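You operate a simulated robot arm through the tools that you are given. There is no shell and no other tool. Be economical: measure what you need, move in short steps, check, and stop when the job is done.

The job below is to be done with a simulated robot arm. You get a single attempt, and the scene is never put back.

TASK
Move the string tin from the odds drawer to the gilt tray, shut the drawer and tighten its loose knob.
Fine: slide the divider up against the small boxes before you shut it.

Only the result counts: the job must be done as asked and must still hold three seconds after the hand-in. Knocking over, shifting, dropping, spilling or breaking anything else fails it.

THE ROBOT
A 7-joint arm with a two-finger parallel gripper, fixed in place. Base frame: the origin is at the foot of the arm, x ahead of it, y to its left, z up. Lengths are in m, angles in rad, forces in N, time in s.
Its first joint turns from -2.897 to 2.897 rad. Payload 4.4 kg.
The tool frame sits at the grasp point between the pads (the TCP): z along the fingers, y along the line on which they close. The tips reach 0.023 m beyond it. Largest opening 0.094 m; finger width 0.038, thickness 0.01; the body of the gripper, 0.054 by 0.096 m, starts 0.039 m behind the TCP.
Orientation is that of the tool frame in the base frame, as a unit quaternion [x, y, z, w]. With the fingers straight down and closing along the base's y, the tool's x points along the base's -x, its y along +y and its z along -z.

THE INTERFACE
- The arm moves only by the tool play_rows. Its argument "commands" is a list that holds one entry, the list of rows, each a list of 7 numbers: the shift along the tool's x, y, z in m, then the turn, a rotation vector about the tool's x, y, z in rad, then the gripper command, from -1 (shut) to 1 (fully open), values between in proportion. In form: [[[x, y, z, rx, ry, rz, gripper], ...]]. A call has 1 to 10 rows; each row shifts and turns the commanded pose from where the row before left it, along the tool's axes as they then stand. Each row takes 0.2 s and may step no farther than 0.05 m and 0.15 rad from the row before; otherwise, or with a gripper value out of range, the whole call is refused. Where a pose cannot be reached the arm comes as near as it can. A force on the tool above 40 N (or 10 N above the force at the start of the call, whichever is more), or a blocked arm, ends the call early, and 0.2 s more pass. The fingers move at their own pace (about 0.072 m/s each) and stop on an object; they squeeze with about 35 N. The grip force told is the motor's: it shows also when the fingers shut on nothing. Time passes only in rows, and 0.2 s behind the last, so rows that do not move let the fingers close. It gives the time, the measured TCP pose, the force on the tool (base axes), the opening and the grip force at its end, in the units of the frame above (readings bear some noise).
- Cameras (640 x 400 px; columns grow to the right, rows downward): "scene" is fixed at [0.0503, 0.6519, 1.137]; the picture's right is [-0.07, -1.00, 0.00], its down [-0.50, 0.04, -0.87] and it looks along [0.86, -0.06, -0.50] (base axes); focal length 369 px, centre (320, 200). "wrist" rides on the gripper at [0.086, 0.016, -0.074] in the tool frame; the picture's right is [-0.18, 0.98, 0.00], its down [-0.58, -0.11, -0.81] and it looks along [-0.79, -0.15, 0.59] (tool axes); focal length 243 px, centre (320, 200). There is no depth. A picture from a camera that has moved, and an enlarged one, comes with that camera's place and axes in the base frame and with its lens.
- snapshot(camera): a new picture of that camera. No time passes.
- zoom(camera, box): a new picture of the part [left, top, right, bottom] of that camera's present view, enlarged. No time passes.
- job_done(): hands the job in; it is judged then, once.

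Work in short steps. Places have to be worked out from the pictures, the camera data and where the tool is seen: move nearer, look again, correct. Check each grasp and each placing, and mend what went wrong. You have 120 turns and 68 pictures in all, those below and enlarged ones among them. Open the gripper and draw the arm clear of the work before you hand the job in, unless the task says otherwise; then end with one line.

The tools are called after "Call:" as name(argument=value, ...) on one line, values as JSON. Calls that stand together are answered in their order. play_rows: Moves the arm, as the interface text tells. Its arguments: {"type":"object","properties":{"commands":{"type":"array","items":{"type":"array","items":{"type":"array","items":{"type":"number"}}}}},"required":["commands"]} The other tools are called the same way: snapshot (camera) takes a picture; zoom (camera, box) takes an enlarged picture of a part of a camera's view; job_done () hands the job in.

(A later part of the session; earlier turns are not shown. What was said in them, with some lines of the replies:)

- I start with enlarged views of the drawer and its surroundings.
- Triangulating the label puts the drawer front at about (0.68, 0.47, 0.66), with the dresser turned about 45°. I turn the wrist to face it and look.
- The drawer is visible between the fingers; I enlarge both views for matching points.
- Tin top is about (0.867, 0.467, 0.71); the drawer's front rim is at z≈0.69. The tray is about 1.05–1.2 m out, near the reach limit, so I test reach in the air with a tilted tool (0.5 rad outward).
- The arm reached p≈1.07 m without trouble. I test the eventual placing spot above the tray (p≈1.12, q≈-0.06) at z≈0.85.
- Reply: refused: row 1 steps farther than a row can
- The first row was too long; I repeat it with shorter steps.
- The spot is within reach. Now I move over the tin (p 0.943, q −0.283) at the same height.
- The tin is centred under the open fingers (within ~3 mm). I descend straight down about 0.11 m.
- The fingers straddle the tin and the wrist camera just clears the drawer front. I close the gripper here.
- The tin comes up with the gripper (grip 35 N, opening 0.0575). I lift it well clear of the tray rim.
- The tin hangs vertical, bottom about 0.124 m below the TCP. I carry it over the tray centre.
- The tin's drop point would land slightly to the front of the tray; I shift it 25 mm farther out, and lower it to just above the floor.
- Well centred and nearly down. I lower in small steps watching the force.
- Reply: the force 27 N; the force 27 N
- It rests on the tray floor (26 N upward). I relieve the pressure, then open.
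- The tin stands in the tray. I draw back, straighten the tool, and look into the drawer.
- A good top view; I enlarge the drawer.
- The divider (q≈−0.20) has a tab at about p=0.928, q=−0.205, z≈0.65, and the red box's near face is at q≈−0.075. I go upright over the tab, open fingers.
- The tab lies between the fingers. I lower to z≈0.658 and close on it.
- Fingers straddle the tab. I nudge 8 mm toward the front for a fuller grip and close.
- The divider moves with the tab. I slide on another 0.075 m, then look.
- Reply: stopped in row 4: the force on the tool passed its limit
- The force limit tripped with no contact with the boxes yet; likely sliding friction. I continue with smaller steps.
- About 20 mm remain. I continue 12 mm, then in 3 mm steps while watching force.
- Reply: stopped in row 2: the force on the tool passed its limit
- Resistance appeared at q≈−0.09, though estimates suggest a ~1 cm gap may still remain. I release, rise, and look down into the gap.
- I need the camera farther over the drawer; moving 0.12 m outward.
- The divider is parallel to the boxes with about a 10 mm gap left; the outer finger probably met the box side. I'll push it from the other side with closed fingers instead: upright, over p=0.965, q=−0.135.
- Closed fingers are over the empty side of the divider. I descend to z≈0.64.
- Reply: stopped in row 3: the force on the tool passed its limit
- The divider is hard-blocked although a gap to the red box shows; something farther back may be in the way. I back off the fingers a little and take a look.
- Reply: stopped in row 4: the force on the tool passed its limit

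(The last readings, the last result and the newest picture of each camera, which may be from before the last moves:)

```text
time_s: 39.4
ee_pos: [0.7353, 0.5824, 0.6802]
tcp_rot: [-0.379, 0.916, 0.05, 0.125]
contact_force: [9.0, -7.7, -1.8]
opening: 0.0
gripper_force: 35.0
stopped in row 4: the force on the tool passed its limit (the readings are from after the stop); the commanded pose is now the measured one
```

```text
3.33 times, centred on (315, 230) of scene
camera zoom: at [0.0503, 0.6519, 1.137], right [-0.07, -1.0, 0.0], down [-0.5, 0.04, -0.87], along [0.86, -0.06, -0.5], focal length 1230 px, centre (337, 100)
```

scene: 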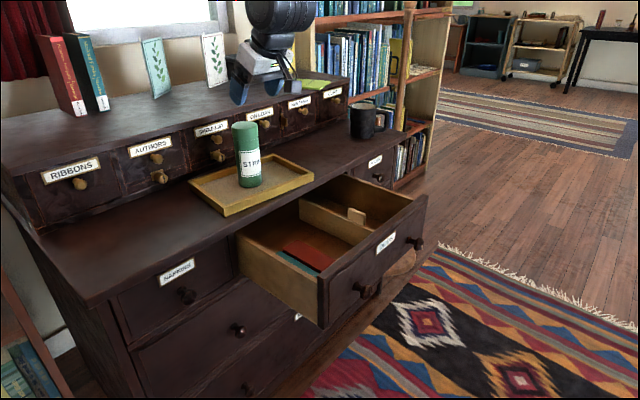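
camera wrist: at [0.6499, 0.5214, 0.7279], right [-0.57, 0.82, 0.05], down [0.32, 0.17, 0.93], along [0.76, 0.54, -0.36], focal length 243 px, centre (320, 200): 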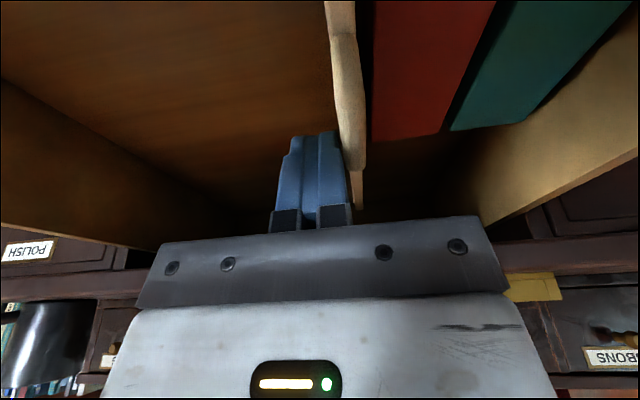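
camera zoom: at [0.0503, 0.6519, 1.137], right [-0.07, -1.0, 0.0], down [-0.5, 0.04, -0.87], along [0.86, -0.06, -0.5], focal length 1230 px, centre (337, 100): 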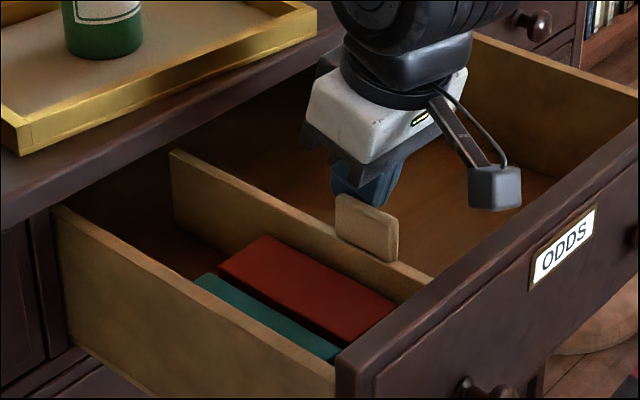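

I zoom on the dark rear area next to the divider for a hidden obstruction.

Call:
zoom(camera="wrist", box=[320, 80, 480, 220])

```text
2.86 times, centred on (400, 150) of wrist
camera zoom: at [0.6499, 0.5214, 0.7279], right [-0.57, 0.82, 0.05], down [0.32, 0.17, 0.93], along [0.76, 0.54, -0.36], focal length 693 px, centre (91, 343)
```

zoom: 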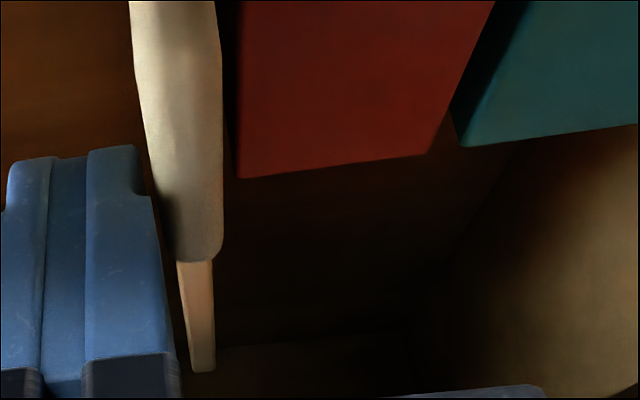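

Nothing else is visible. I make one more test push, lower on the divider and in 1–2 mm steps, to tell a hard stop from friction.

Call:
play_rows(commands=[[[0, -0.025, 0, 0, 0, 0, -1], [0, 0, 0, 0, 0.13, 0, -1], [0, 0, 0, 0, 0.137, 0, -1], [-0.038, 0, 0, 0, 0, 0, -1], [0, 0, 0.028, 0, 0, 0, -1], [0, 0, 0.028, 0, 0, 0, -1], [0, 0, 0, 0, 0, 0, -1]]])

Call:
play_rows(commands=[[[0, 0.01, 0, 0, 0, 0, -1], [0, 0.01, 0, 0, 0, 0, -1], [0, 0, 0, 0, 0, 0, -1]]])

```text
time_s: 41.0
ee_pos: [0.7778, 0.5924, 0.6246]
tcp_rot: [-0.383, 0.924, -0.001, 0.002]
contact_force: [-0.3, 0.0, -0.8]
opening: 0.0001
gripper_force: 34.6
```

```text
time_s: 41.8
ee_pos: [0.7653, 0.606, 0.624]
tcp_rot: [-0.381, 0.925, -0.001, 0.002]
contact_force: [-0.1, 0.1, 0.1]
opening: 0.0
gripper_force: 34.9
```

Just short of contact; now fine steps.

Call:
play_rows(commands=[[[0, 0.003, 0, 0, 0, 0, -1], [0, 0.002, 0, 0, 0, 0, -1], [0, 0, 0, 0, 0, 0, -1]]])

Call:
play_rows(commands=[[[0, 0.0015, 0, 0, 0, 0, -1], [0, 0, 0, 0, 0, 0, -1]]])

Call:
play_rows(commands=[[[0, 0.0015, 0, 0, 0, 0, -1], [0, 0, 0, 0, 0, 0, -1], [0, 0, 0, 0, 0, 0, -1]]])

```text
time_s: 42.6
ee_pos: [0.7607, 0.6094, 0.6235]
tcp_rot: [-0.38, 0.925, -0.001, 0.002]
contact_force: [17.2, -21.7, 1.0]
opening: 0.0
gripper_force: 34.9
```

```text
time_s: 43.0
ee_pos: [0.7623, 0.6095, 0.6229]
tcp_rot: [-0.381, 0.925, -0.001, 0.003]
contact_force: [7.8, -8.3, -3.5]
opening: 0.0002
gripper_force: 35.1
stopped in row 2: the force on the tool passed its limit (the readings are from after the stop); the commanded pose is now the measured one
```

```text
time_s: 43.7
ee_pos: [0.7618, 0.6083, 0.6241]
tcp_rot: [-0.381, 0.925, -0.001, 0.003]
contact_force: [7.2, -8.1, -3.8]
opening: 0.0001
gripper_force: 34.6
stopped in row 3: the force on the tool passed its limit (the readings are from after the stop); the commanded pose is now the measured one
```

The divider is at a hard stop (1.5 mm of command gives 40 N), parallel against the boxes' side as far as it goes. Now I examine the two knobs to find the loose one.

Call:
play_rows(commands=[[[0, -0.02, 0, 0, 0, 0, -1], [0, 0, -0.05, 0, 0, 0, -1], [0, 0, -0.05, 0, 0, 0, -1], [0, 0, -0.05, 0, 0, 0, -1]]])

Call:
zoom(camera="scene", box=[380, 210, 440, 250])

Call:
zoom(camera="scene", box=[330, 265, 390, 305])

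```text
time_s: 44.7
ee_pos: [0.7753, 0.5953, 0.7716]
tcp_rot: [-0.382, 0.924, -0.001, 0.002]
contact_force: [-0.5, 0.3, -0.8]
opening: 0.0
gripper_force: 34.9
```

```text
10.00 times, centred on (410, 230) of scene
camera zoom: at [0.0503, 0.6519, 1.137], right [-0.07, -1.0, 0.0], down [-0.5, 0.04, -0.87], along [0.86, -0.06, -0.5], focal length 3690 px, centre (-580, -100)
```

zoom: 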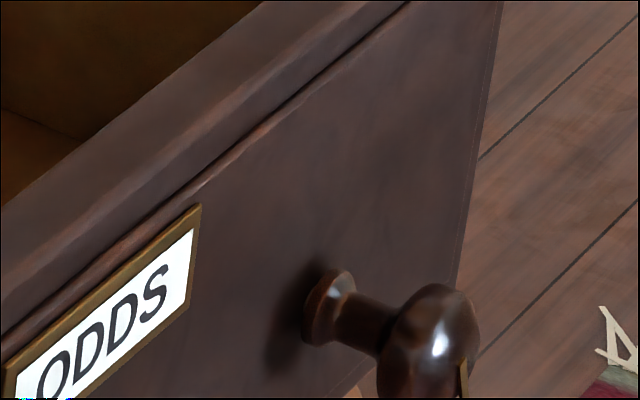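

```text
10.00 times, centred on (360, 285) of scene
camera zoom: at [0.0503, 0.6519, 1.137], right [-0.07, -1.0, 0.0], down [-0.5, 0.04, -0.87], along [0.86, -0.06, -0.5], focal length 3690 px, centre (-80, -650)
```

zoom: 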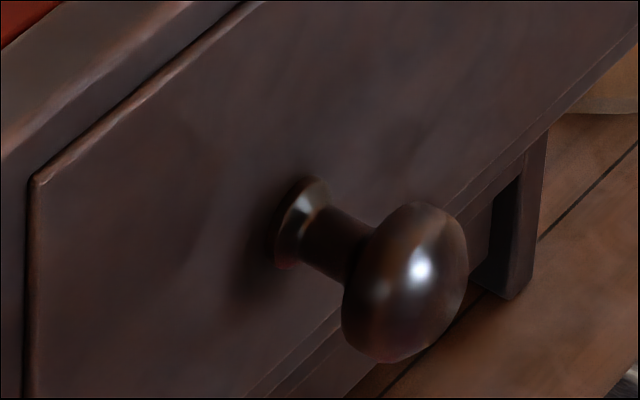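

The right knob (brass mark on its head) stands out farther: it is the loose one, head at about p=0.78, q=−0.253, z=0.614. I back away toward the robot before turning the tool horizontal.

Call:
play_rows(commands=[[[0.047, -0.0139, 0, 0, 0, 0, -1], [0.047, -0.0139, 0, 0, 0, 0, -1], [0.047, -0.0139, 0, 0, 0, 0, -1], [0.047, -0.0139, 0, 0, 0, 0, -1], [0.047, -0.0139, 0, 0, 0, 0, -1], [0.047, -0.0139, 0, 0, 0, 0, -1], [0.047, -0.0139, 0, 0, 0, 0, -1], [0.047, -0.0139, 0, 0, 0, 0, -1], [0.047, -0.0139, 0, 0, 0, 0, 0]]])

Call:
play_rows(commands=[[[0, 0, 0, 0, 0, -0.149, 0], [0, 0, 0, 0, 0, -0.149, 0], [0, 0, 0, 0, 0, -0.149, 0], [0, 0, 0, 0, 0, -0.149, 0], [0, 0, 0, 0, 0, -0.149, 0], [0, 0, 0, 0, 0, -0.149, 0], [0, 0, 0, 0, 0, -0.149, 0], [0, 0, 0, 0, 0, -0.149, 0], [0, 0, 0, 0, 0, -0.149, 0], [0, 0, 0, 0, 0, -0.149, 0]]])

Call:
play_rows(commands=[[[0, 0, 0, 0, 0, -0.149, 0], [0, 0, 0, 0, 0, -0.149, 0], [0, 0, 0, 0, 0, -0.149, 0], [0, 0, 0, 0, 0, -0.149, 0], [0, 0, 0, 0, 0, -0.149, 0], [0, 0, 0, 0, 0, -0.149, 0], [0, 0, 0, 0, 0, -0.149, 0], [0, 0, 0, 0, 0, -0.149, 0], [0, 0, 0, 0, 0, -0.149, 0], [0, 0, 0, 0, 0, -0.149, 0]]])

```text
time_s: 46.7
ee_pos: [0.565, 0.2099, 0.7733]
tcp_rot: [-0.38, 0.925, 0.0, 0.003]
contact_force: [-0.3, 0.4, -0.6]
opening: 0.0472
gripper_force: 0.1
```

```text
time_s: 48.9
ee_pos: [0.5632, 0.2085, 0.7732]
tcp_rot: [0.908, -0.419, 0.002, -0.001]
contact_force: [0.0, 0.9, -0.1]
opening: 0.047
gripper_force: 0.1
```

```text
time_s: 51.1
ee_pos: [0.5652, 0.2123, 0.7908]
tcp_rot: [0.988, 0.154, 0.017, 0.007]
contact_force: [0.8, 0.1, -1.3]
opening: 0.047
gripper_force: 0.1
out of reach, approached as far as the arm can: row 8, 9, 10
```

The wrist roll reaches its limit near −2.67 rad; I turn back a bit and read the pose.

Call:
play_rows(commands=[[[0, 0, 0, 0, 0, 0.14, 0], [0, 0, 0, 0, 0, 0.14, 0], [0, 0, 0, 0, 0, 0.14, 0], [0, 0, 0, 0, 0, 0, 0]]])

```text
time_s: 52.1
ee_pos: [0.5633, 0.2118, 0.7749]
tcp_rot: [0.998, -0.056, 0.008, 0.008]
contact_force: [-0.1, 0.8, -0.5]
opening: 0.047
gripper_force: 0.0
```

Roll is now about −2.25 rad. I pitch the tool to horizontal, pointing at the drawer front.

Call:
play_rows(commands=[[[0, 0, 0, 0.1115, 0.0892, 0, 0], [0, 0, 0, 0.1115, 0.0892, 0, 0], [0, 0, 0, 0.1115, 0.0892, 0, 0], [0, 0, 0, 0.1115, 0.0892, 0, 0], [0, 0, 0, 0.1115, 0.0892, 0, 0], [0, 0, 0, 0.1115, 0.0892, 0, 0], [0, 0, 0, 0.1115, 0.0892, 0, 0], [0, 0, 0, 0.1115, 0.0892, 0, 0], [0, 0, 0, 0.1115, 0.0892, 0, 0], [0, 0, 0, 0.1115, 0.0892, 0, 0]]])

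Call:
play_rows(commands=[[[0, 0, 0, 0.1115, 0.0892, 0, 0], [0, 0, 0, 0, 0, 0, 0]]])

Call:
snapshot(camera="wrist")

Call:
snapshot(camera="scene")

```text
time_s: 54.3
ee_pos: [0.5006, 0.3199, 0.8436]
tcp_rot: [0.809, -0.05, 0.418, -0.41]
contact_force: [-0.8, 0.4, 0.9]
opening: 0.0471
gripper_force: 0.1
out of reach, approached as far as the arm can: row 2, 4, 5, 6, 7, 8
```

```text
time_s: 54.9
ee_pos: [0.5041, 0.3225, 0.8832]
tcp_rot: [0.744, -0.041, 0.478, -0.465]
contact_force: [0.2, -0.3, -0.7]
opening: 0.0473
gripper_force: 0.1
```

```text
25 pictures are left
camera wrist: at [0.5003, 0.2206, 0.9378], right [0.28, -0.46, -0.84], down [-0.96, -0.17, -0.22], along [-0.04, 0.87, -0.49], focal length 243 px, centre (320, 200)
```

wrist: 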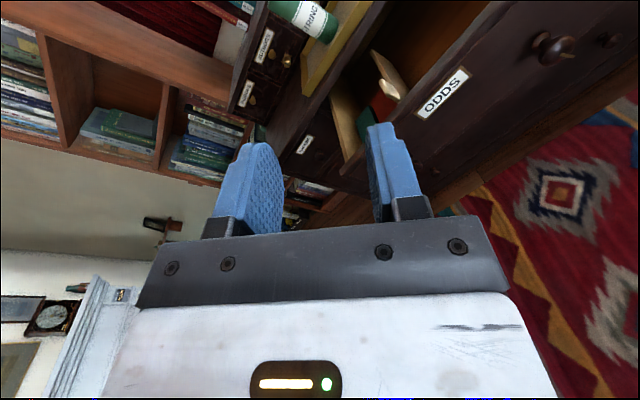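

```text
24 pictures are left
```

scene: 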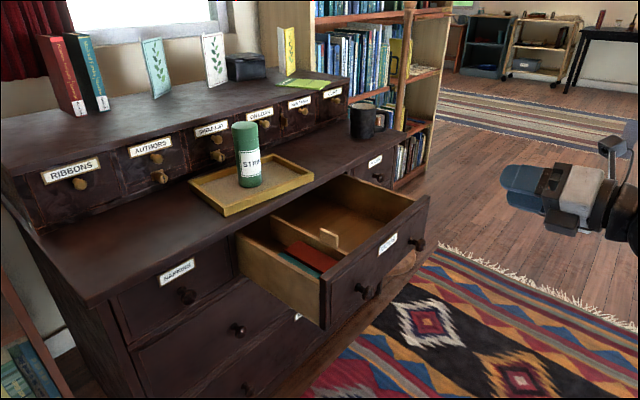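

The pose is nearly horizontal with the camera at upper right. I correct the small aiming error, advance to p≈0.70 and then drop in line with the loose knob.

Call:
play_rows(commands=[[[0, 0, 0, 0.127, 0.024, 0, 0], [0, 0, 0.04, 0, 0, 0, 0], [0, 0, 0.04, 0, 0, 0, 0], [0, 0, 0.035, 0, 0, 0, 0], [0, 0, 0, 0, 0, 0, 0]]])

```text
time_s: 56.1
ee_pos: [0.586, 0.4046, 0.8826]
tcp_rot: [0.708, -0.017, 0.488, -0.51]
contact_force: [-0.3, -0.1, -0.1]
opening: 0.0468
gripper_force: 0.1
```

Tool axis is now exactly along the drawer's axis. I shift in the face-parallel plane to line up with the knob.

Call:
play_rows(commands=[[[-0.01266, 0.0404, 0, 0, 0, 0, 0], [-0.01266, 0.0404, 0, 0, 0, 0, 0], [-0.01266, 0.0404, 0, 0, 0, 0, 0], [-0.01266, 0.0404, 0, 0, 0, 0, 0], [-0.01266, 0.0404, 0, 0, 0, 0, 0], [-0.01266, 0.0404, 0, 0, 0, 0, 0], [-0.01266, 0.0404, 0, 0, 0, 0, 0], [0, 0, 0, 0, 0, 0, 0]]])

Call:
snapshot(camera="wrist")

Call:
zoom(camera="scene", box=[340, 190, 480, 290])

```text
time_s: 57.9
ee_pos: [0.6739, 0.3124, 0.6133]
tcp_rot: [0.708, -0.016, 0.488, -0.51]
contact_force: [-0.2, 0.1, 0.4]
opening: 0.0468
gripper_force: 0.0
```

```text
23 pictures are left
camera wrist: at [0.6734, 0.2076, 0.6597], right [0.37, -0.37, -0.85], down [-0.93, -0.21, -0.31], along [-0.07, 0.9, -0.43], focal length 243 px, centre (320, 200)
```

wrist: 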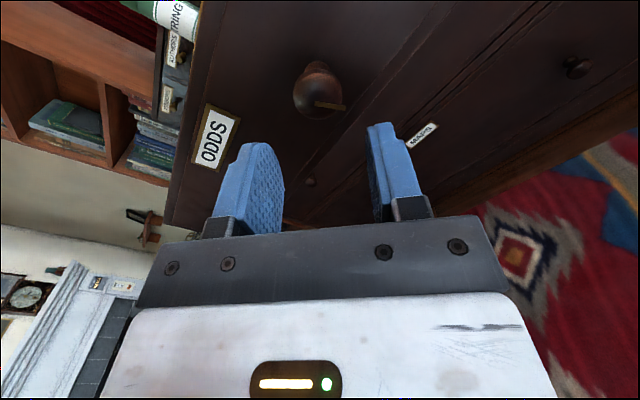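

```text
4.00 times, centred on (410, 240) of scene
camera zoom: at [0.0503, 0.6519, 1.137], right [-0.07, -1.0, 0.0], down [-0.5, 0.04, -0.87], along [0.86, -0.06, -0.5], focal length 1476 px, centre (-40, 40)
```

zoom: 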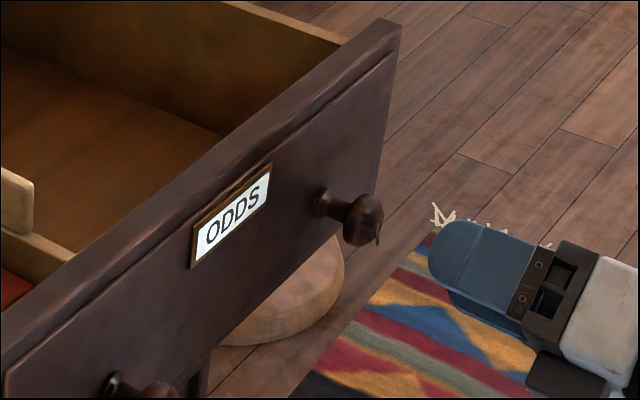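

Aligned within 2 mm. A brass pointer on the knob points toward one finger, so I roll +1.2 rad to keep the fingers off it, then advance around the knob head.

Call:
play_rows(commands=[[[0, 0, 0, 0, 0, 0.15, 0], [0, 0, 0, 0, 0, 0.15, 0], [0, 0, 0, 0, 0, 0.15, 0], [0, 0, 0, 0, 0, 0.15, 0], [0, 0, 0, 0, 0, 0.15, 0], [0, 0, 0, 0, 0, 0.15, 0], [0, 0, 0, 0, 0, 0.15, 0], [0, 0, 0, 0, 0, 0.15, 0], [0, 0, 0.02, 0, 0, 0, 0], [0, 0, 0, 0, 0, 0, 0]]])

Call:
zoom(camera="wrist", box=[200, 20, 440, 220])

```text
time_s: 60.1
ee_pos: [0.6875, 0.3278, 0.6131]
tcp_rot: [-0.575, 0.413, -0.115, 0.697]
contact_force: [0.0, 0.5, -0.3]
opening: 0.047
gripper_force: 0.1
```

```text
2.00 times, centred on (320, 120) of wrist
camera zoom: at [0.684, 0.2254, 0.5607], right [-0.43, 0.42, -0.8], down [-0.9, -0.23, 0.36], along [-0.04, 0.88, 0.48], focal length 485 px, centre (320, 360)
```

zoom: 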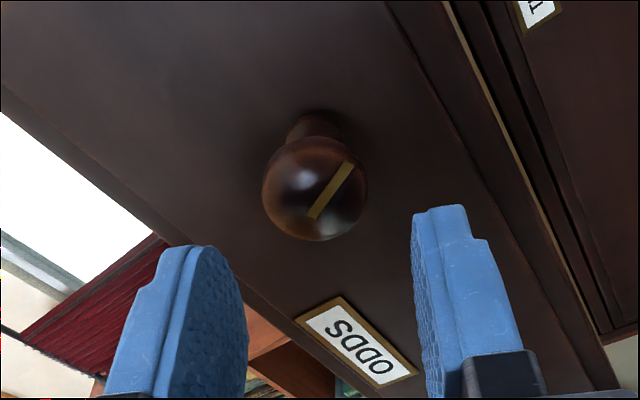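

The mark lies within the head. I advance 62 mm and close on the knob.

Call:
play_rows(commands=[[[0, 0, 0.03, 0, 0, 0, 0], [0, 0, 0.032, 0, 0, 0, 0], [0, 0, 0, 0, 0, 0, 0], [0, 0, 0, 0, 0, 0, -0.6], [0, 0, 0, 0, 0, 0, -1], [0, 0, 0, 0, 0, 0, -1]]])

Call:
zoom(camera="scene", box=[340, 190, 480, 290])

```text
time_s: 61.5
ee_pos: [0.7308, 0.3711, 0.6138]
tcp_rot: [-0.574, 0.412, -0.117, 0.698]
contact_force: [14.5, -11.5, 25.9]
opening: 0.0306
gripper_force: 45.1
```

```text
4.00 times, centred on (410, 240) of scene
camera zoom: at [0.0503, 0.6519, 1.137], right [-0.07, -1.0, 0.0], down [-0.5, 0.04, -0.87], along [0.86, -0.06, -0.5], focal length 1476 px, centre (-40, 40)
```

zoom: 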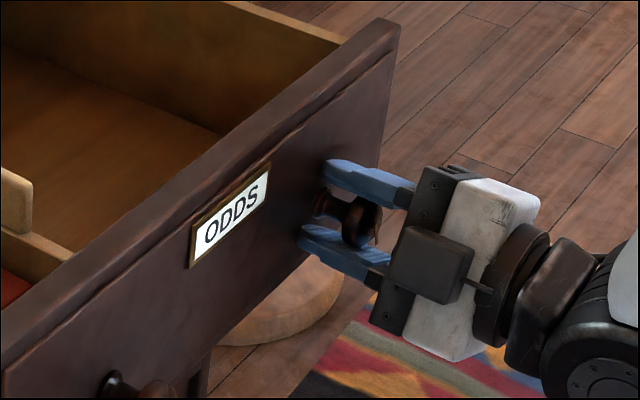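

The knob is held (opening 0.031) with a ~30 N side load along the closing line; I shift 2 mm to relieve it.

Call:
play_rows(commands=[[[0, -0.002, 0, 0, 0, 0, -1], [0, 0, 0, 0, 0, 0, -1]]])

```text
time_s: 62.1
ee_pos: [0.7311, 0.3694, 0.6147]
tcp_rot: [-0.576, 0.413, -0.114, 0.697]
contact_force: [11.0, -10.0, 18.7]
opening: 0.0308
gripper_force: 44.9
```

Call:
play_rows(commands=[[[0, -0.003, 0, 0, 0, 0, -1], [0, 0, 0, 0, 0, 0, -1]]])

```text
time_s: 62.7
ee_pos: [0.73, 0.3688, 0.6143]
tcp_rot: [-0.576, 0.414, -0.114, 0.695]
contact_force: [5.9, -5.9, -18.4]
opening: 0.0306
gripper_force: 44.8
```

Nearly balanced; I step back 1 mm and begin the clockwise turn slowly.

Call:
play_rows(commands=[[[0, 0.0012, 0, 0, 0, 0, -1], [0, 0, 0, 0, 0, 0.08, -1], [0, 0, 0, 0, 0, 0.08, -1], [0, 0, 0, 0, 0, 0.08, -1], [0, 0, 0, 0, 0, 0, -1]]])

Call:
zoom(camera="wrist", box=[200, 20, 440, 220])

```text
time_s: 64.1
ee_pos: [0.7306, 0.3712, 0.6147]
tcp_rot: [-0.522, 0.48, -0.03, 0.705]
contact_force: [-2.4, 2.9, -4.3]
opening: 0.0307
gripper_force: 44.4
stopped in row 5: the force on the tool passed its limit (the readings are from after the stop); the commanded pose is now the measured one
```

```text
2.00 times, centred on (320, 120) of wrist
camera zoom: at [0.7168, 0.2783, 0.5473], right [-0.55, 0.54, -0.63], down [-0.83, -0.3, 0.46], along [0.06, 0.78, 0.62], focal length 485 px, centre (320, 360)
```

zoom: 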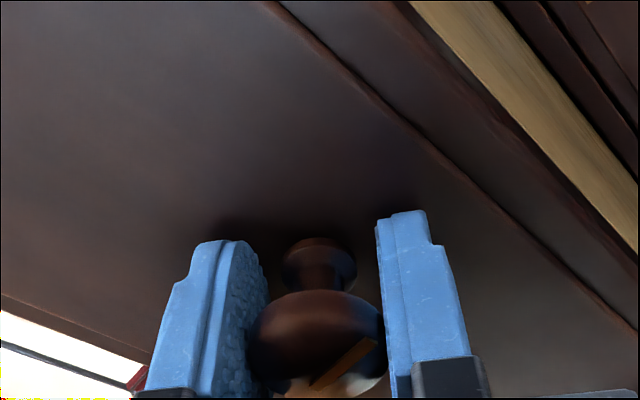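

The turn proceeds and side loads have relaxed. I continue turning.

Call:
play_rows(commands=[[[0, 0, 0, 0, 0, 0.08, -1], [0, 0, 0, 0, 0, 0.08, -1], [0, 0, 0, 0, 0, 0.08, -1], [0, 0, 0, 0, 0, 0.08, -1], [0, 0, 0, 0, 0, 0.08, -1], [0, 0, 0, 0, 0, 0, -1]]])

Call:
play_rows(commands=[[[0, 0, 0, 0, 0, 0.08, -1], [0, 0, 0, 0, 0, 0.08, -1], [0, 0, 0, 0, 0, 0.08, -1], [0, 0, 0, 0, 0, 0.08, -1], [0, 0, 0, 0, 0, 0.08, -1], [0, 0, 0, 0, 0, 0, -1]]])

Call:
zoom(camera="wrist", box=[200, 20, 440, 220])

```text
time_s: 65.5
ee_pos: [0.7319, 0.3709, 0.6147]
tcp_rot: [-0.417, 0.574, 0.111, 0.696]
contact_force: [-8.0, 10.0, 3.5]
opening: 0.0304
gripper_force: 45.5
```

```text
time_s: 66.9
ee_pos: [0.7326, 0.3703, 0.6148]
tcp_rot: [-0.294, 0.645, 0.247, 0.661]
contact_force: [-4.4, 6.5, 1.8]
opening: 0.0304
gripper_force: 45.3
```

```text
2.00 times, centred on (320, 120) of wrist
camera zoom: at [0.6707, 0.3245, 0.5281], right [-0.7, 0.7, 0.11], down [-0.52, -0.62, 0.59], along [0.49, 0.36, 0.8], focal length 485 px, centre (320, 360)
```

zoom: 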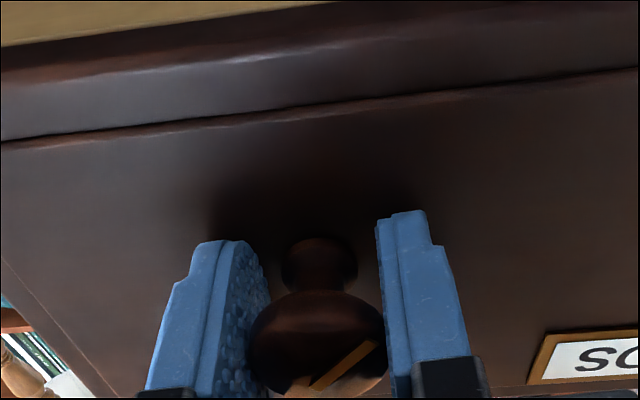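

The mark keeps station with the fingers, so the knob is turning with them. I continue.

Call:
play_rows(commands=[[[0, 0, 0, 0, 0, 0.09, -1], [0, 0, 0, 0, 0, 0.09, -1], [0, 0, 0, 0, 0, 0.09, -1], [0, 0, 0, 0, 0, 0.09, -1], [0, 0, 0, 0, 0, 0.09, -1], [0, 0, 0, 0, 0, 0.09, -1], [0, 0, 0, 0, 0, 0, -1]]])

Call:
play_rows(commands=[[[0, 0, 0, 0, 0, 0.09, -1], [0, 0, 0, 0, 0, 0.09, -1], [0, 0, 0, 0, 0, 0.09, -1], [0, 0, 0, 0, 0, 0.09, -1], [0, 0, 0, 0, 0, 0.09, -1], [0, 0, 0, 0, 0, 0.09, -1], [0, 0, 0, 0, 0, 0, -1]]])

Call:
zoom(camera="wrist", box=[200, 20, 440, 220])

```text
time_s: 68.5
ee_pos: [0.73, 0.3699, 0.6156]
tcp_rot: [-0.112, 0.7, 0.415, 0.57]
contact_force: [9.1, -5.3, -4.9]
opening: 0.0302
gripper_force: 45.1
```

```text
time_s: 70.1
ee_pos: [0.7307, 0.3713, 0.6138]
tcp_rot: [0.079, 0.706, 0.551, 0.439]
contact_force: [2.1, -1.3, -20.1]
opening: 0.0298
gripper_force: 45.2
```

```text
2.00 times, centred on (320, 120) of wrist
camera zoom: at [0.6189, 0.3756, 0.5823], right [-0.25, 0.26, 0.93], down [-0.18, -0.96, 0.22], along [0.95, -0.11, 0.29], focal length 485 px, centre (320, 360)
```

zoom: 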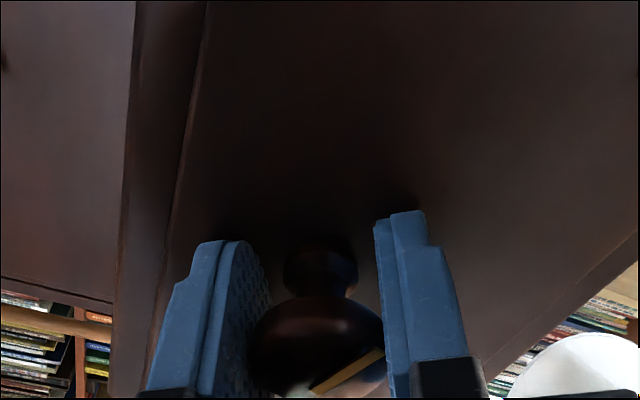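

The mark has shifted slightly relative to the fingers, maybe the tight stop. I turn a bit more and compare.

Call:
play_rows(commands=[[[0, 0, 0, 0, 0, 0.08, -1], [0, 0, 0, 0, 0, 0.08, -1], [0, 0, 0, 0, 0, 0.08, -1], [0, 0, 0, 0, 0, 0.08, -1], [0, 0, 0, 0, 0, 0, -1]]])

Call:
zoom(camera="wrist", box=[200, 20, 440, 220])

```text
time_s: 71.1
ee_pos: [0.7303, 0.3711, 0.6149]
tcp_rot: [0.182, 0.686, 0.609, 0.353]
contact_force: [-1.6, 1.2, -7.0]
opening: 0.0298
gripper_force: 45.5
stopped in row 4: the force on the tool passed its limit (the readings are from after the stop); the commanded pose is now the measured one
```

```text
2.00 times, centred on (320, 120) of wrist
camera zoom: at [0.6144, 0.3799, 0.6078], right [-0.05, 0.06, 1.0], down [-0.15, -0.99, 0.05], along [0.99, -0.15, 0.06], focal length 485 px, centre (320, 360)
```

zoom: 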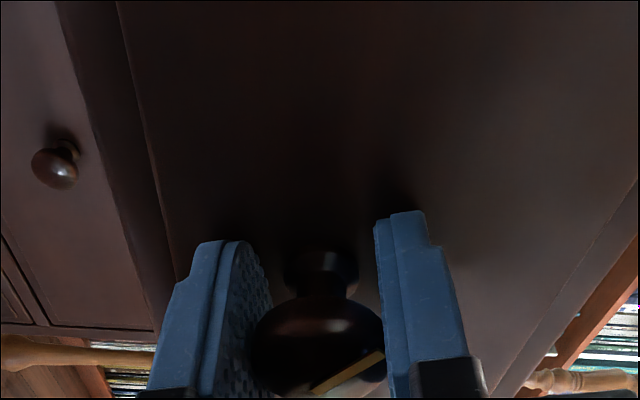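

The knob still turns along with the fingers. I continue turning.

Call:
play_rows(commands=[[[0, 0, 0, 0, 0, 0.07, -1], [0, 0, 0, 0, 0, 0.07, -1], [0, 0, 0, 0, 0, 0.07, -1], [0, 0, 0, 0, 0, 0.07, -1], [0, 0, 0, 0, 0, 0.07, -1], [0, 0, 0, 0, 0, 0.07, -1], [0, 0, 0, 0, 0, 0, -1]]])

Call:
play_rows(commands=[[[0, 0, 0, 0, 0, 0.07, -1], [0, 0, 0, 0, 0, 0.07, -1], [0, 0, 0, 0, 0, 0.07, -1], [0, 0, 0, 0, 0, 0.07, -1], [0, 0, 0, 0, 0, 0.07, -1], [0, 0, 0, 0, 0, 0.07, -1], [0, 0, 0, 0, 0, 0, -1]]])

Call:
zoom(camera="wrist", box=[200, 20, 440, 220])

```text
time_s: 72.7
ee_pos: [0.7302, 0.3712, 0.6148]
tcp_rot: [0.322, 0.632, 0.671, 0.217]
contact_force: [-5.9, 9.1, 4.8]
opening: 0.0298
gripper_force: 44.6
```

```text
time_s: 74.3
ee_pos: [0.7301, 0.3725, 0.6151]
tcp_rot: [0.446, 0.552, 0.701, 0.074]
contact_force: [-16.8, 15.8, 16.4]
opening: 0.0295
gripper_force: 45.5
```

```text
2.00 times, centred on (320, 120) of wrist
camera zoom: at [0.632, 0.3636, 0.6766], right [0.49, -0.48, 0.72], down [-0.27, -0.88, -0.4], along [0.83, 0.0, -0.56], focal length 485 px, centre (320, 360)
```

zoom: 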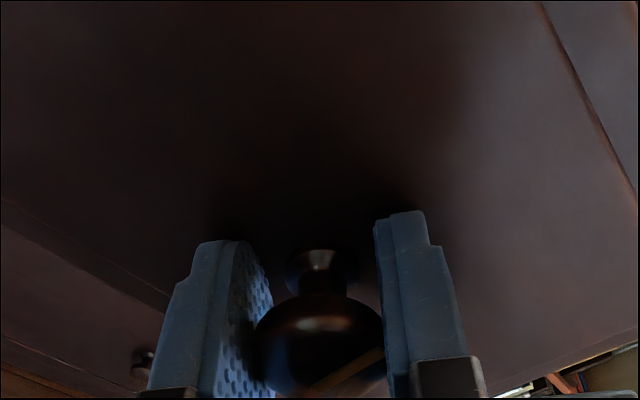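

Still turning with me (about 3.2 rad so far). I go on to near the wrist's limit.

Call:
play_rows(commands=[[[0, 0, 0, 0, 0, 0.07, -1], [0, 0, 0, 0, 0, 0.07, -1], [0, 0, 0, 0, 0, 0.07, -1], [0, 0, 0, 0, 0, 0.07, -1], [0, 0, 0, 0, 0, 0.07, -1], [0, 0, 0, 0, 0, 0, -1]]])

Call:
play_rows(commands=[[[0, 0, 0, 0, 0, 0.07, -1], [0, 0, 0, 0, 0, 0.07, -1], [0, 0, 0, 0, 0, 0.07, -1], [0, 0, 0, 0, 0, 0.07, -1], [0, 0, 0, 0, 0, 0.07, -1], [0, 0, 0, 0, 0, 0, -1]]])

Call:
zoom(camera="wrist", box=[200, 20, 440, 220])

```text
time_s: 75.7
ee_pos: [0.7294, 0.3704, 0.6148]
tcp_rot: [0.535, 0.466, 0.703, -0.05]
contact_force: [12.1, -8.8, 15.3]
opening: 0.0307
gripper_force: 45.1
```

```text
time_s: 76.7
ee_pos: [0.7313, 0.3714, 0.6153]
tcp_rot: [0.595, 0.386, 0.69, -0.147]
contact_force: [2.4, -2.8, -1.8]
opening: 0.0299
gripper_force: 45.5
stopped in row 5: the force on the tool passed its limit (the readings are from after the stop); the commanded pose is now the measured one
```

```text
2.00 times, centred on (320, 120) of wrist
camera zoom: at [0.6672, 0.3296, 0.7024], right [0.7, -0.7, 0.18], down [-0.5, -0.65, -0.58], along [0.52, 0.31, -0.8], focal length 485 px, centre (320, 360)
```

zoom: 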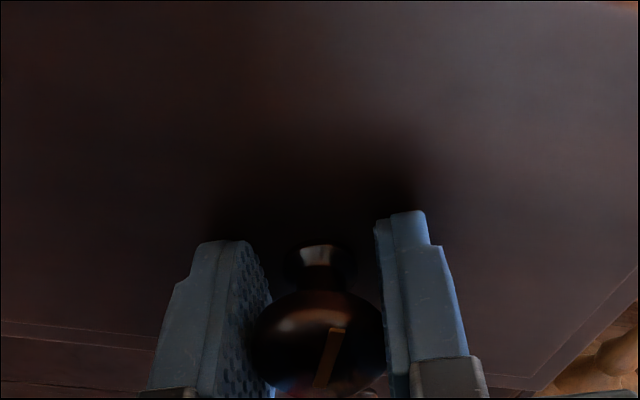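

The mark has now swung back ~40° relative to the fingers: they slipped, so the knob is against its stop. One more small turn to confirm.

Call:
play_rows(commands=[[[0, 0, 0, 0, 0, 0.07, -1], [0, 0, 0, 0, 0, 0.07, -1], [0, 0, 0, 0, 0, 0.07, -1], [0, 0, 0, 0, 0, 0.07, -1], [0, 0, 0, 0, 0, 0, -1]]])

Call:
zoom(camera="wrist", box=[200, 20, 440, 220])

```text
time_s: 77.5
ee_pos: [0.7309, 0.3715, 0.6212]
tcp_rot: [0.624, 0.335, 0.675, -0.205]
contact_force: [-4.5, 1.6, 4.5]
opening: 0.0301
gripper_force: 44.9
stopped in row 3: the force on the tool passed its limit (the readings are from after the stop); the commanded pose is now the measured one
```

```text
2.00 times, centred on (320, 120) of wrist
camera zoom: at [0.6774, 0.3203, 0.7097], right [0.71, -0.71, 0.01], down [-0.57, -0.58, -0.59], along [0.42, 0.41, -0.81], focal length 485 px, centre (320, 360)
```

zoom: 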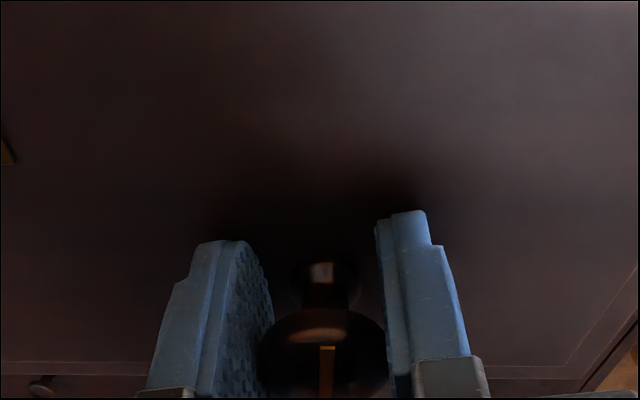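

The mark stays upright in the room while the fingers slip: the knob is tight. I open and back straight off.

Call:
play_rows(commands=[[[0, 0, 0, 0, 0, 0, -0.3], [0, 0, 0, 0, 0, 0, 0.2], [0, 0, 0, 0, 0, 0, 0.2], [0, 0, -0.03, 0, 0, 0, 0.2], [0, 0, -0.03, 0, 0, 0, 0.2], [0, 0, -0.03, 0, 0, 0, 0.2], [0, 0, 0, 0, 0, 0, -1], [0, 0, 0, 0, 0, 0, -1]]])

Call:
snapshot(camera="wrist")

```text
time_s: 79.3
ee_pos: [0.6681, 0.3098, 0.6212]
tcp_rot: [0.624, 0.335, 0.675, -0.206]
contact_force: [0.3, 0.0, -0.3]
opening: 0.0
gripper_force: 31.5
```

```text
12 pictures are left
camera wrist: at [0.6147, 0.2577, 0.7099], right [0.71, -0.71, 0.01], down [-0.57, -0.58, -0.59], along [0.42, 0.41, -0.81], focal length 243 px, centre (320, 200)
```

wrist: 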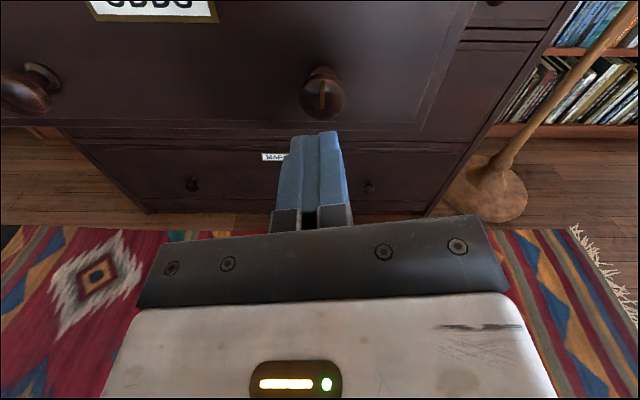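

The mark stands vertical. Now I move in front of the drawer centre (closed fingers, just below the label) to push it shut.

Call:
play_rows(commands=[[[0.0015, -0.0348, 0, 0, 0, 0, -1], [0.0015, -0.0348, 0, 0, 0, 0, -1], [0.0016, -0.0348, 0, 0, 0, 0, -1], [0, 0, 0.04, 0, 0, 0, -1], [0, 0, 0.04, 0, 0, 0, -1], [0, 0, 0, 0, 0, 0, -1]]])

Call:
play_rows(commands=[[[0, 0, 0.01, 0, 0, 0, -1], [0, 0, 0.01, 0, 0, 0, -1], [0, 0, 0.015, 0, 0, 0, -1], [0, 0, 0.015, 0, 0, 0, -1], [0, 0, 0.015, 0, 0, 0, -1], [0, 0, 0, 0, 0, 0, -1]]])

Call:
snapshot(camera="scene")

```text
time_s: 80.7
ee_pos: [0.6511, 0.4371, 0.6034]
tcp_rot: [0.625, 0.335, 0.675, -0.205]
contact_force: [0.0, 0.2, 0.9]
opening: 0.0002
gripper_force: 35.3
```

```text
time_s: 82.1
ee_pos: [0.6974, 0.4838, 0.6052]
tcp_rot: [0.624, 0.336, 0.675, -0.206]
contact_force: [-0.8, -0.6, 0.6]
opening: 0.0002
gripper_force: 34.7
```

```text
11 pictures are left
```

scene: 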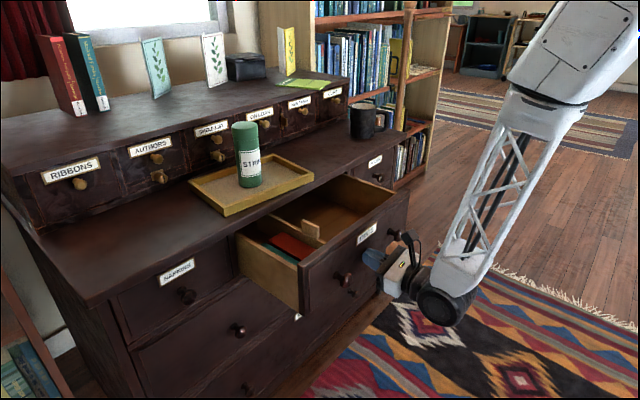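

The drawer slides easily. Before shutting it fully I check divider and boxes once more.

Call:
zoom(camera="scene", box=[230, 190, 350, 270])

```text
5.00 times, centred on (290, 230) of scene
camera zoom: at [0.0503, 0.6519, 1.137], right [-0.07, -1.0, 0.0], down [-0.5, 0.04, -0.87], along [0.86, -0.06, -0.5], focal length 1845 px, centre (470, 50)
```

zoom: 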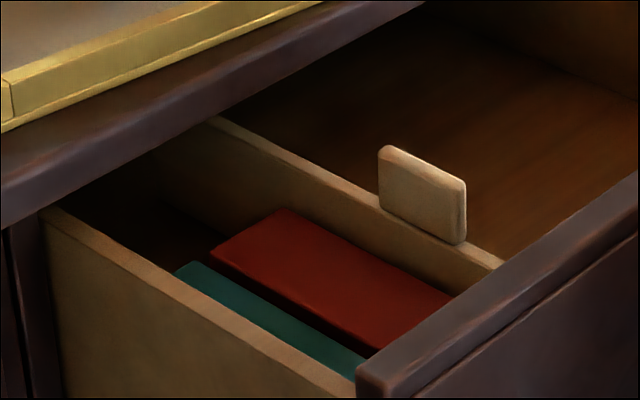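

The divider sits alongside the red box as far as it would go. I push the drawer the rest of the way.

Call:
play_rows(commands=[[[0, 0, 0.015, 0, 0, 0, -1], [0, 0, 0.015, 0, 0, 0, -1], [0, 0, 0.015, 0, 0, 0, -1], [0, 0, 0.015, 0, 0, 0, -1], [0, 0, 0.015, 0, 0, 0, -1], [0, 0, 0.015, 0, 0, 0, -1], [0, 0, 0.01, 0, 0, 0, -1], [0, 0, 0, 0, 0, 0, -1]]])

Call:
snapshot(camera="scene")

```text
time_s: 83.9
ee_pos: [0.7662, 0.5561, 0.6059]
tcp_rot: [0.624, 0.336, 0.674, -0.206]
contact_force: [1.0, 0.5, 0.3]
opening: 0.0
gripper_force: 35.2
```

```text
9 pictures are left
```

scene: 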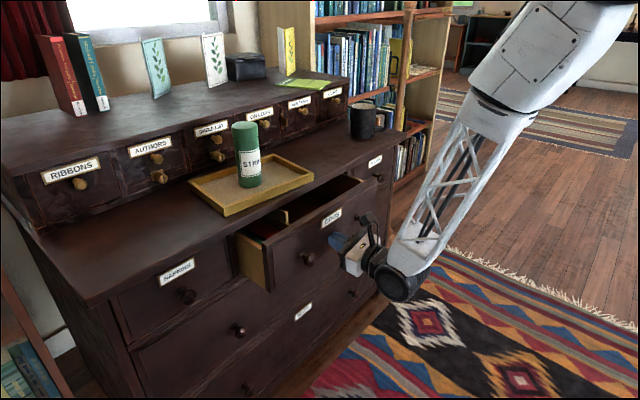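

About 6–8 cm remain. I continue with smaller steps.

Call:
play_rows(commands=[[[0, 0, 0.012, 0, 0, 0, -1], [0, 0, 0.012, 0, 0, 0, -1], [0, 0, 0.012, 0, 0, 0, -1], [0, 0, 0.008, 0, 0, 0, -1], [0, 0, 0.006, 0, 0, 0, -1], [0, 0, 0.006, 0, 0, 0, -1], [0, 0, 0.006, 0, 0, 0, -1], [0, 0, 0, 0, 0, 0, -1]]])

Call:
zoom(camera="scene", box=[220, 140, 420, 300])

```text
time_s: 85.7
ee_pos: [0.8106, 0.5978, 0.6043]
tcp_rot: [0.625, 0.335, 0.675, -0.204]
contact_force: [-0.2, 0.6, -0.3]
opening: 0.0
gripper_force: 34.9
```

```text
2.50 times, centred on (320, 220) of scene
camera zoom: at [0.0503, 0.6519, 1.137], right [-0.07, -1.0, 0.0], down [-0.5, 0.04, -0.87], along [0.86, -0.06, -0.5], focal length 923 px, centre (320, 150)
```

zoom: 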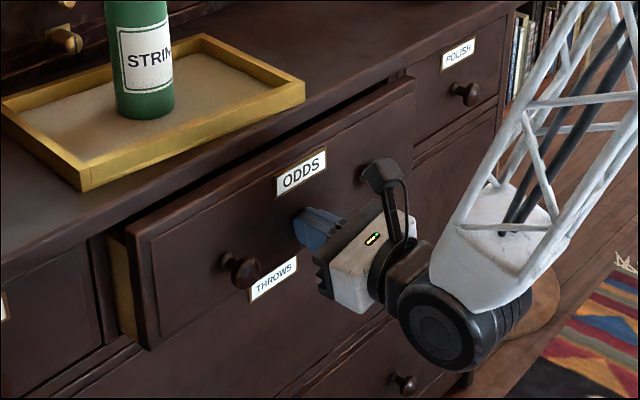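

About 3 cm still open. I keep pushing in small steps until it seats.

Call:
play_rows(commands=[[[0, 0, 0.006, 0, 0, 0, -1], [0, 0, 0.006, 0, 0, 0, -1], [0, 0, 0.006, 0, 0, 0, -1], [0, 0, 0.005, 0, 0, 0, -1], [0, 0, 0.004, 0, 0, 0, -1], [0, 0, 0, 0, 0, 0, -1]]])

Call:
play_rows(commands=[[[0, 0, 0.004, 0, 0, 0, -1], [0, 0, 0.004, 0, 0, 0, -1], [0, 0, 0.004, 0, 0, 0, -1], [0, 0, 0.004, 0, 0, 0, -1], [0, 0, 0, 0, 0, 0, -1]]])

Call:
zoom(camera="scene", box=[220, 140, 420, 300])

```text
time_s: 87.1
ee_pos: [0.8307, 0.6172, 0.6039]
tcp_rot: [0.625, 0.335, 0.675, -0.204]
contact_force: [-0.2, 0.4, -0.4]
opening: 0.0
gripper_force: 35.1
```

```text
time_s: 88.1
ee_pos: [0.8411, 0.6286, 0.6049]
tcp_rot: [0.625, 0.334, 0.675, -0.205]
contact_force: [-15.2, -10.7, 9.7]
opening: 0.0
gripper_force: 34.4
stopped in row 5: the force on the tool passed its limit (the readings are from after the stop); the commanded pose is now the measured one
```

```text
2.50 times, centred on (320, 220) of scene
camera zoom: at [0.0503, 0.6519, 1.137], right [-0.07, -1.0, 0.0], down [-0.5, 0.04, -0.87], along [0.86, -0.06, -0.5], focal length 923 px, centre (320, 150)
```

zoom: 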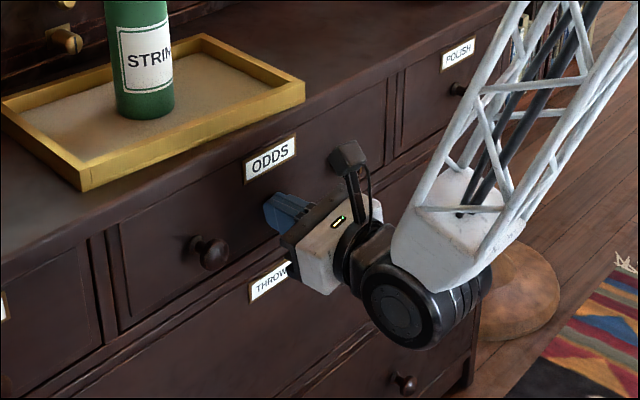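

The drawer seats flush with a firm stop. I back the arm away and check.

Call:
play_rows(commands=[[[0, 0, -0.01, 0, 0, 0, -1], [0, 0, -0.04, 0, 0, 0, -1], [0, 0, -0.045, 0, 0, 0, -1], [0, 0, -0.045, 0, 0, 0, -1], [0, 0, -0.045, 0, 0, 0, -1], [0, 0, -0.045, 0, 0, 0, -1], [0, 0, -0.045, 0, 0, 0, 0], [0, 0, 0, 0, 0, 0, 1], [0, 0, 0, 0, 0, 0, 1]]])

Call:
zoom(camera="scene", box=[220, 120, 420, 280])

Call:
snapshot(camera="wrist")

```text
time_s: 90.1
ee_pos: [0.6441, 0.4307, 0.6045]
tcp_rot: [0.625, 0.334, 0.675, -0.205]
contact_force: [0.3, -0.2, 0.1]
opening: 0.0937
gripper_force: 0.0
```

```text
2.50 times, centred on (320, 200) of scene
camera zoom: at [0.0503, 0.6519, 1.137], right [-0.07, -1.0, 0.0], down [-0.5, 0.04, -0.87], along [0.86, -0.06, -0.5], focal length 923 px, centre (320, 200)
```

zoom: 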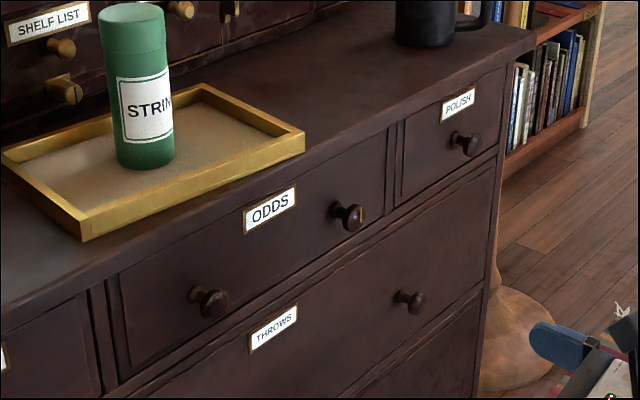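

```text
5 pictures are left
camera wrist: at [0.5904, 0.3795, 0.693], right [0.71, -0.71, 0.01], down [-0.57, -0.58, -0.59], along [0.42, 0.41, -0.81], focal length 243 px, centre (320, 200)
```

wrist: 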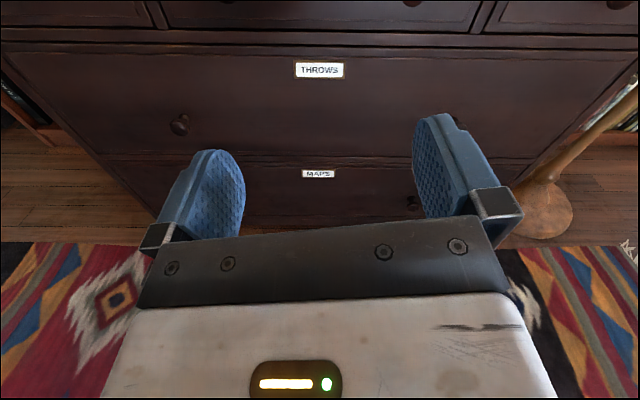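

The drawer is flush, the knob's mark is upright and the knob stands no farther out than its twin. The tin stands in the tray and the arm is clear, so I hand the job in.

Call:
job_done()

```text
The job is handed in.
```

I handed the job in with one doubt: the divider hit a hard stop (about 40 N) and wouldn't go further, and by my measurements a gap of about 1 cm to the red box may remain. The string tin stands in the gilt tray, the odds drawer is shut flush, and its loose right-hand knob is turned until tight.
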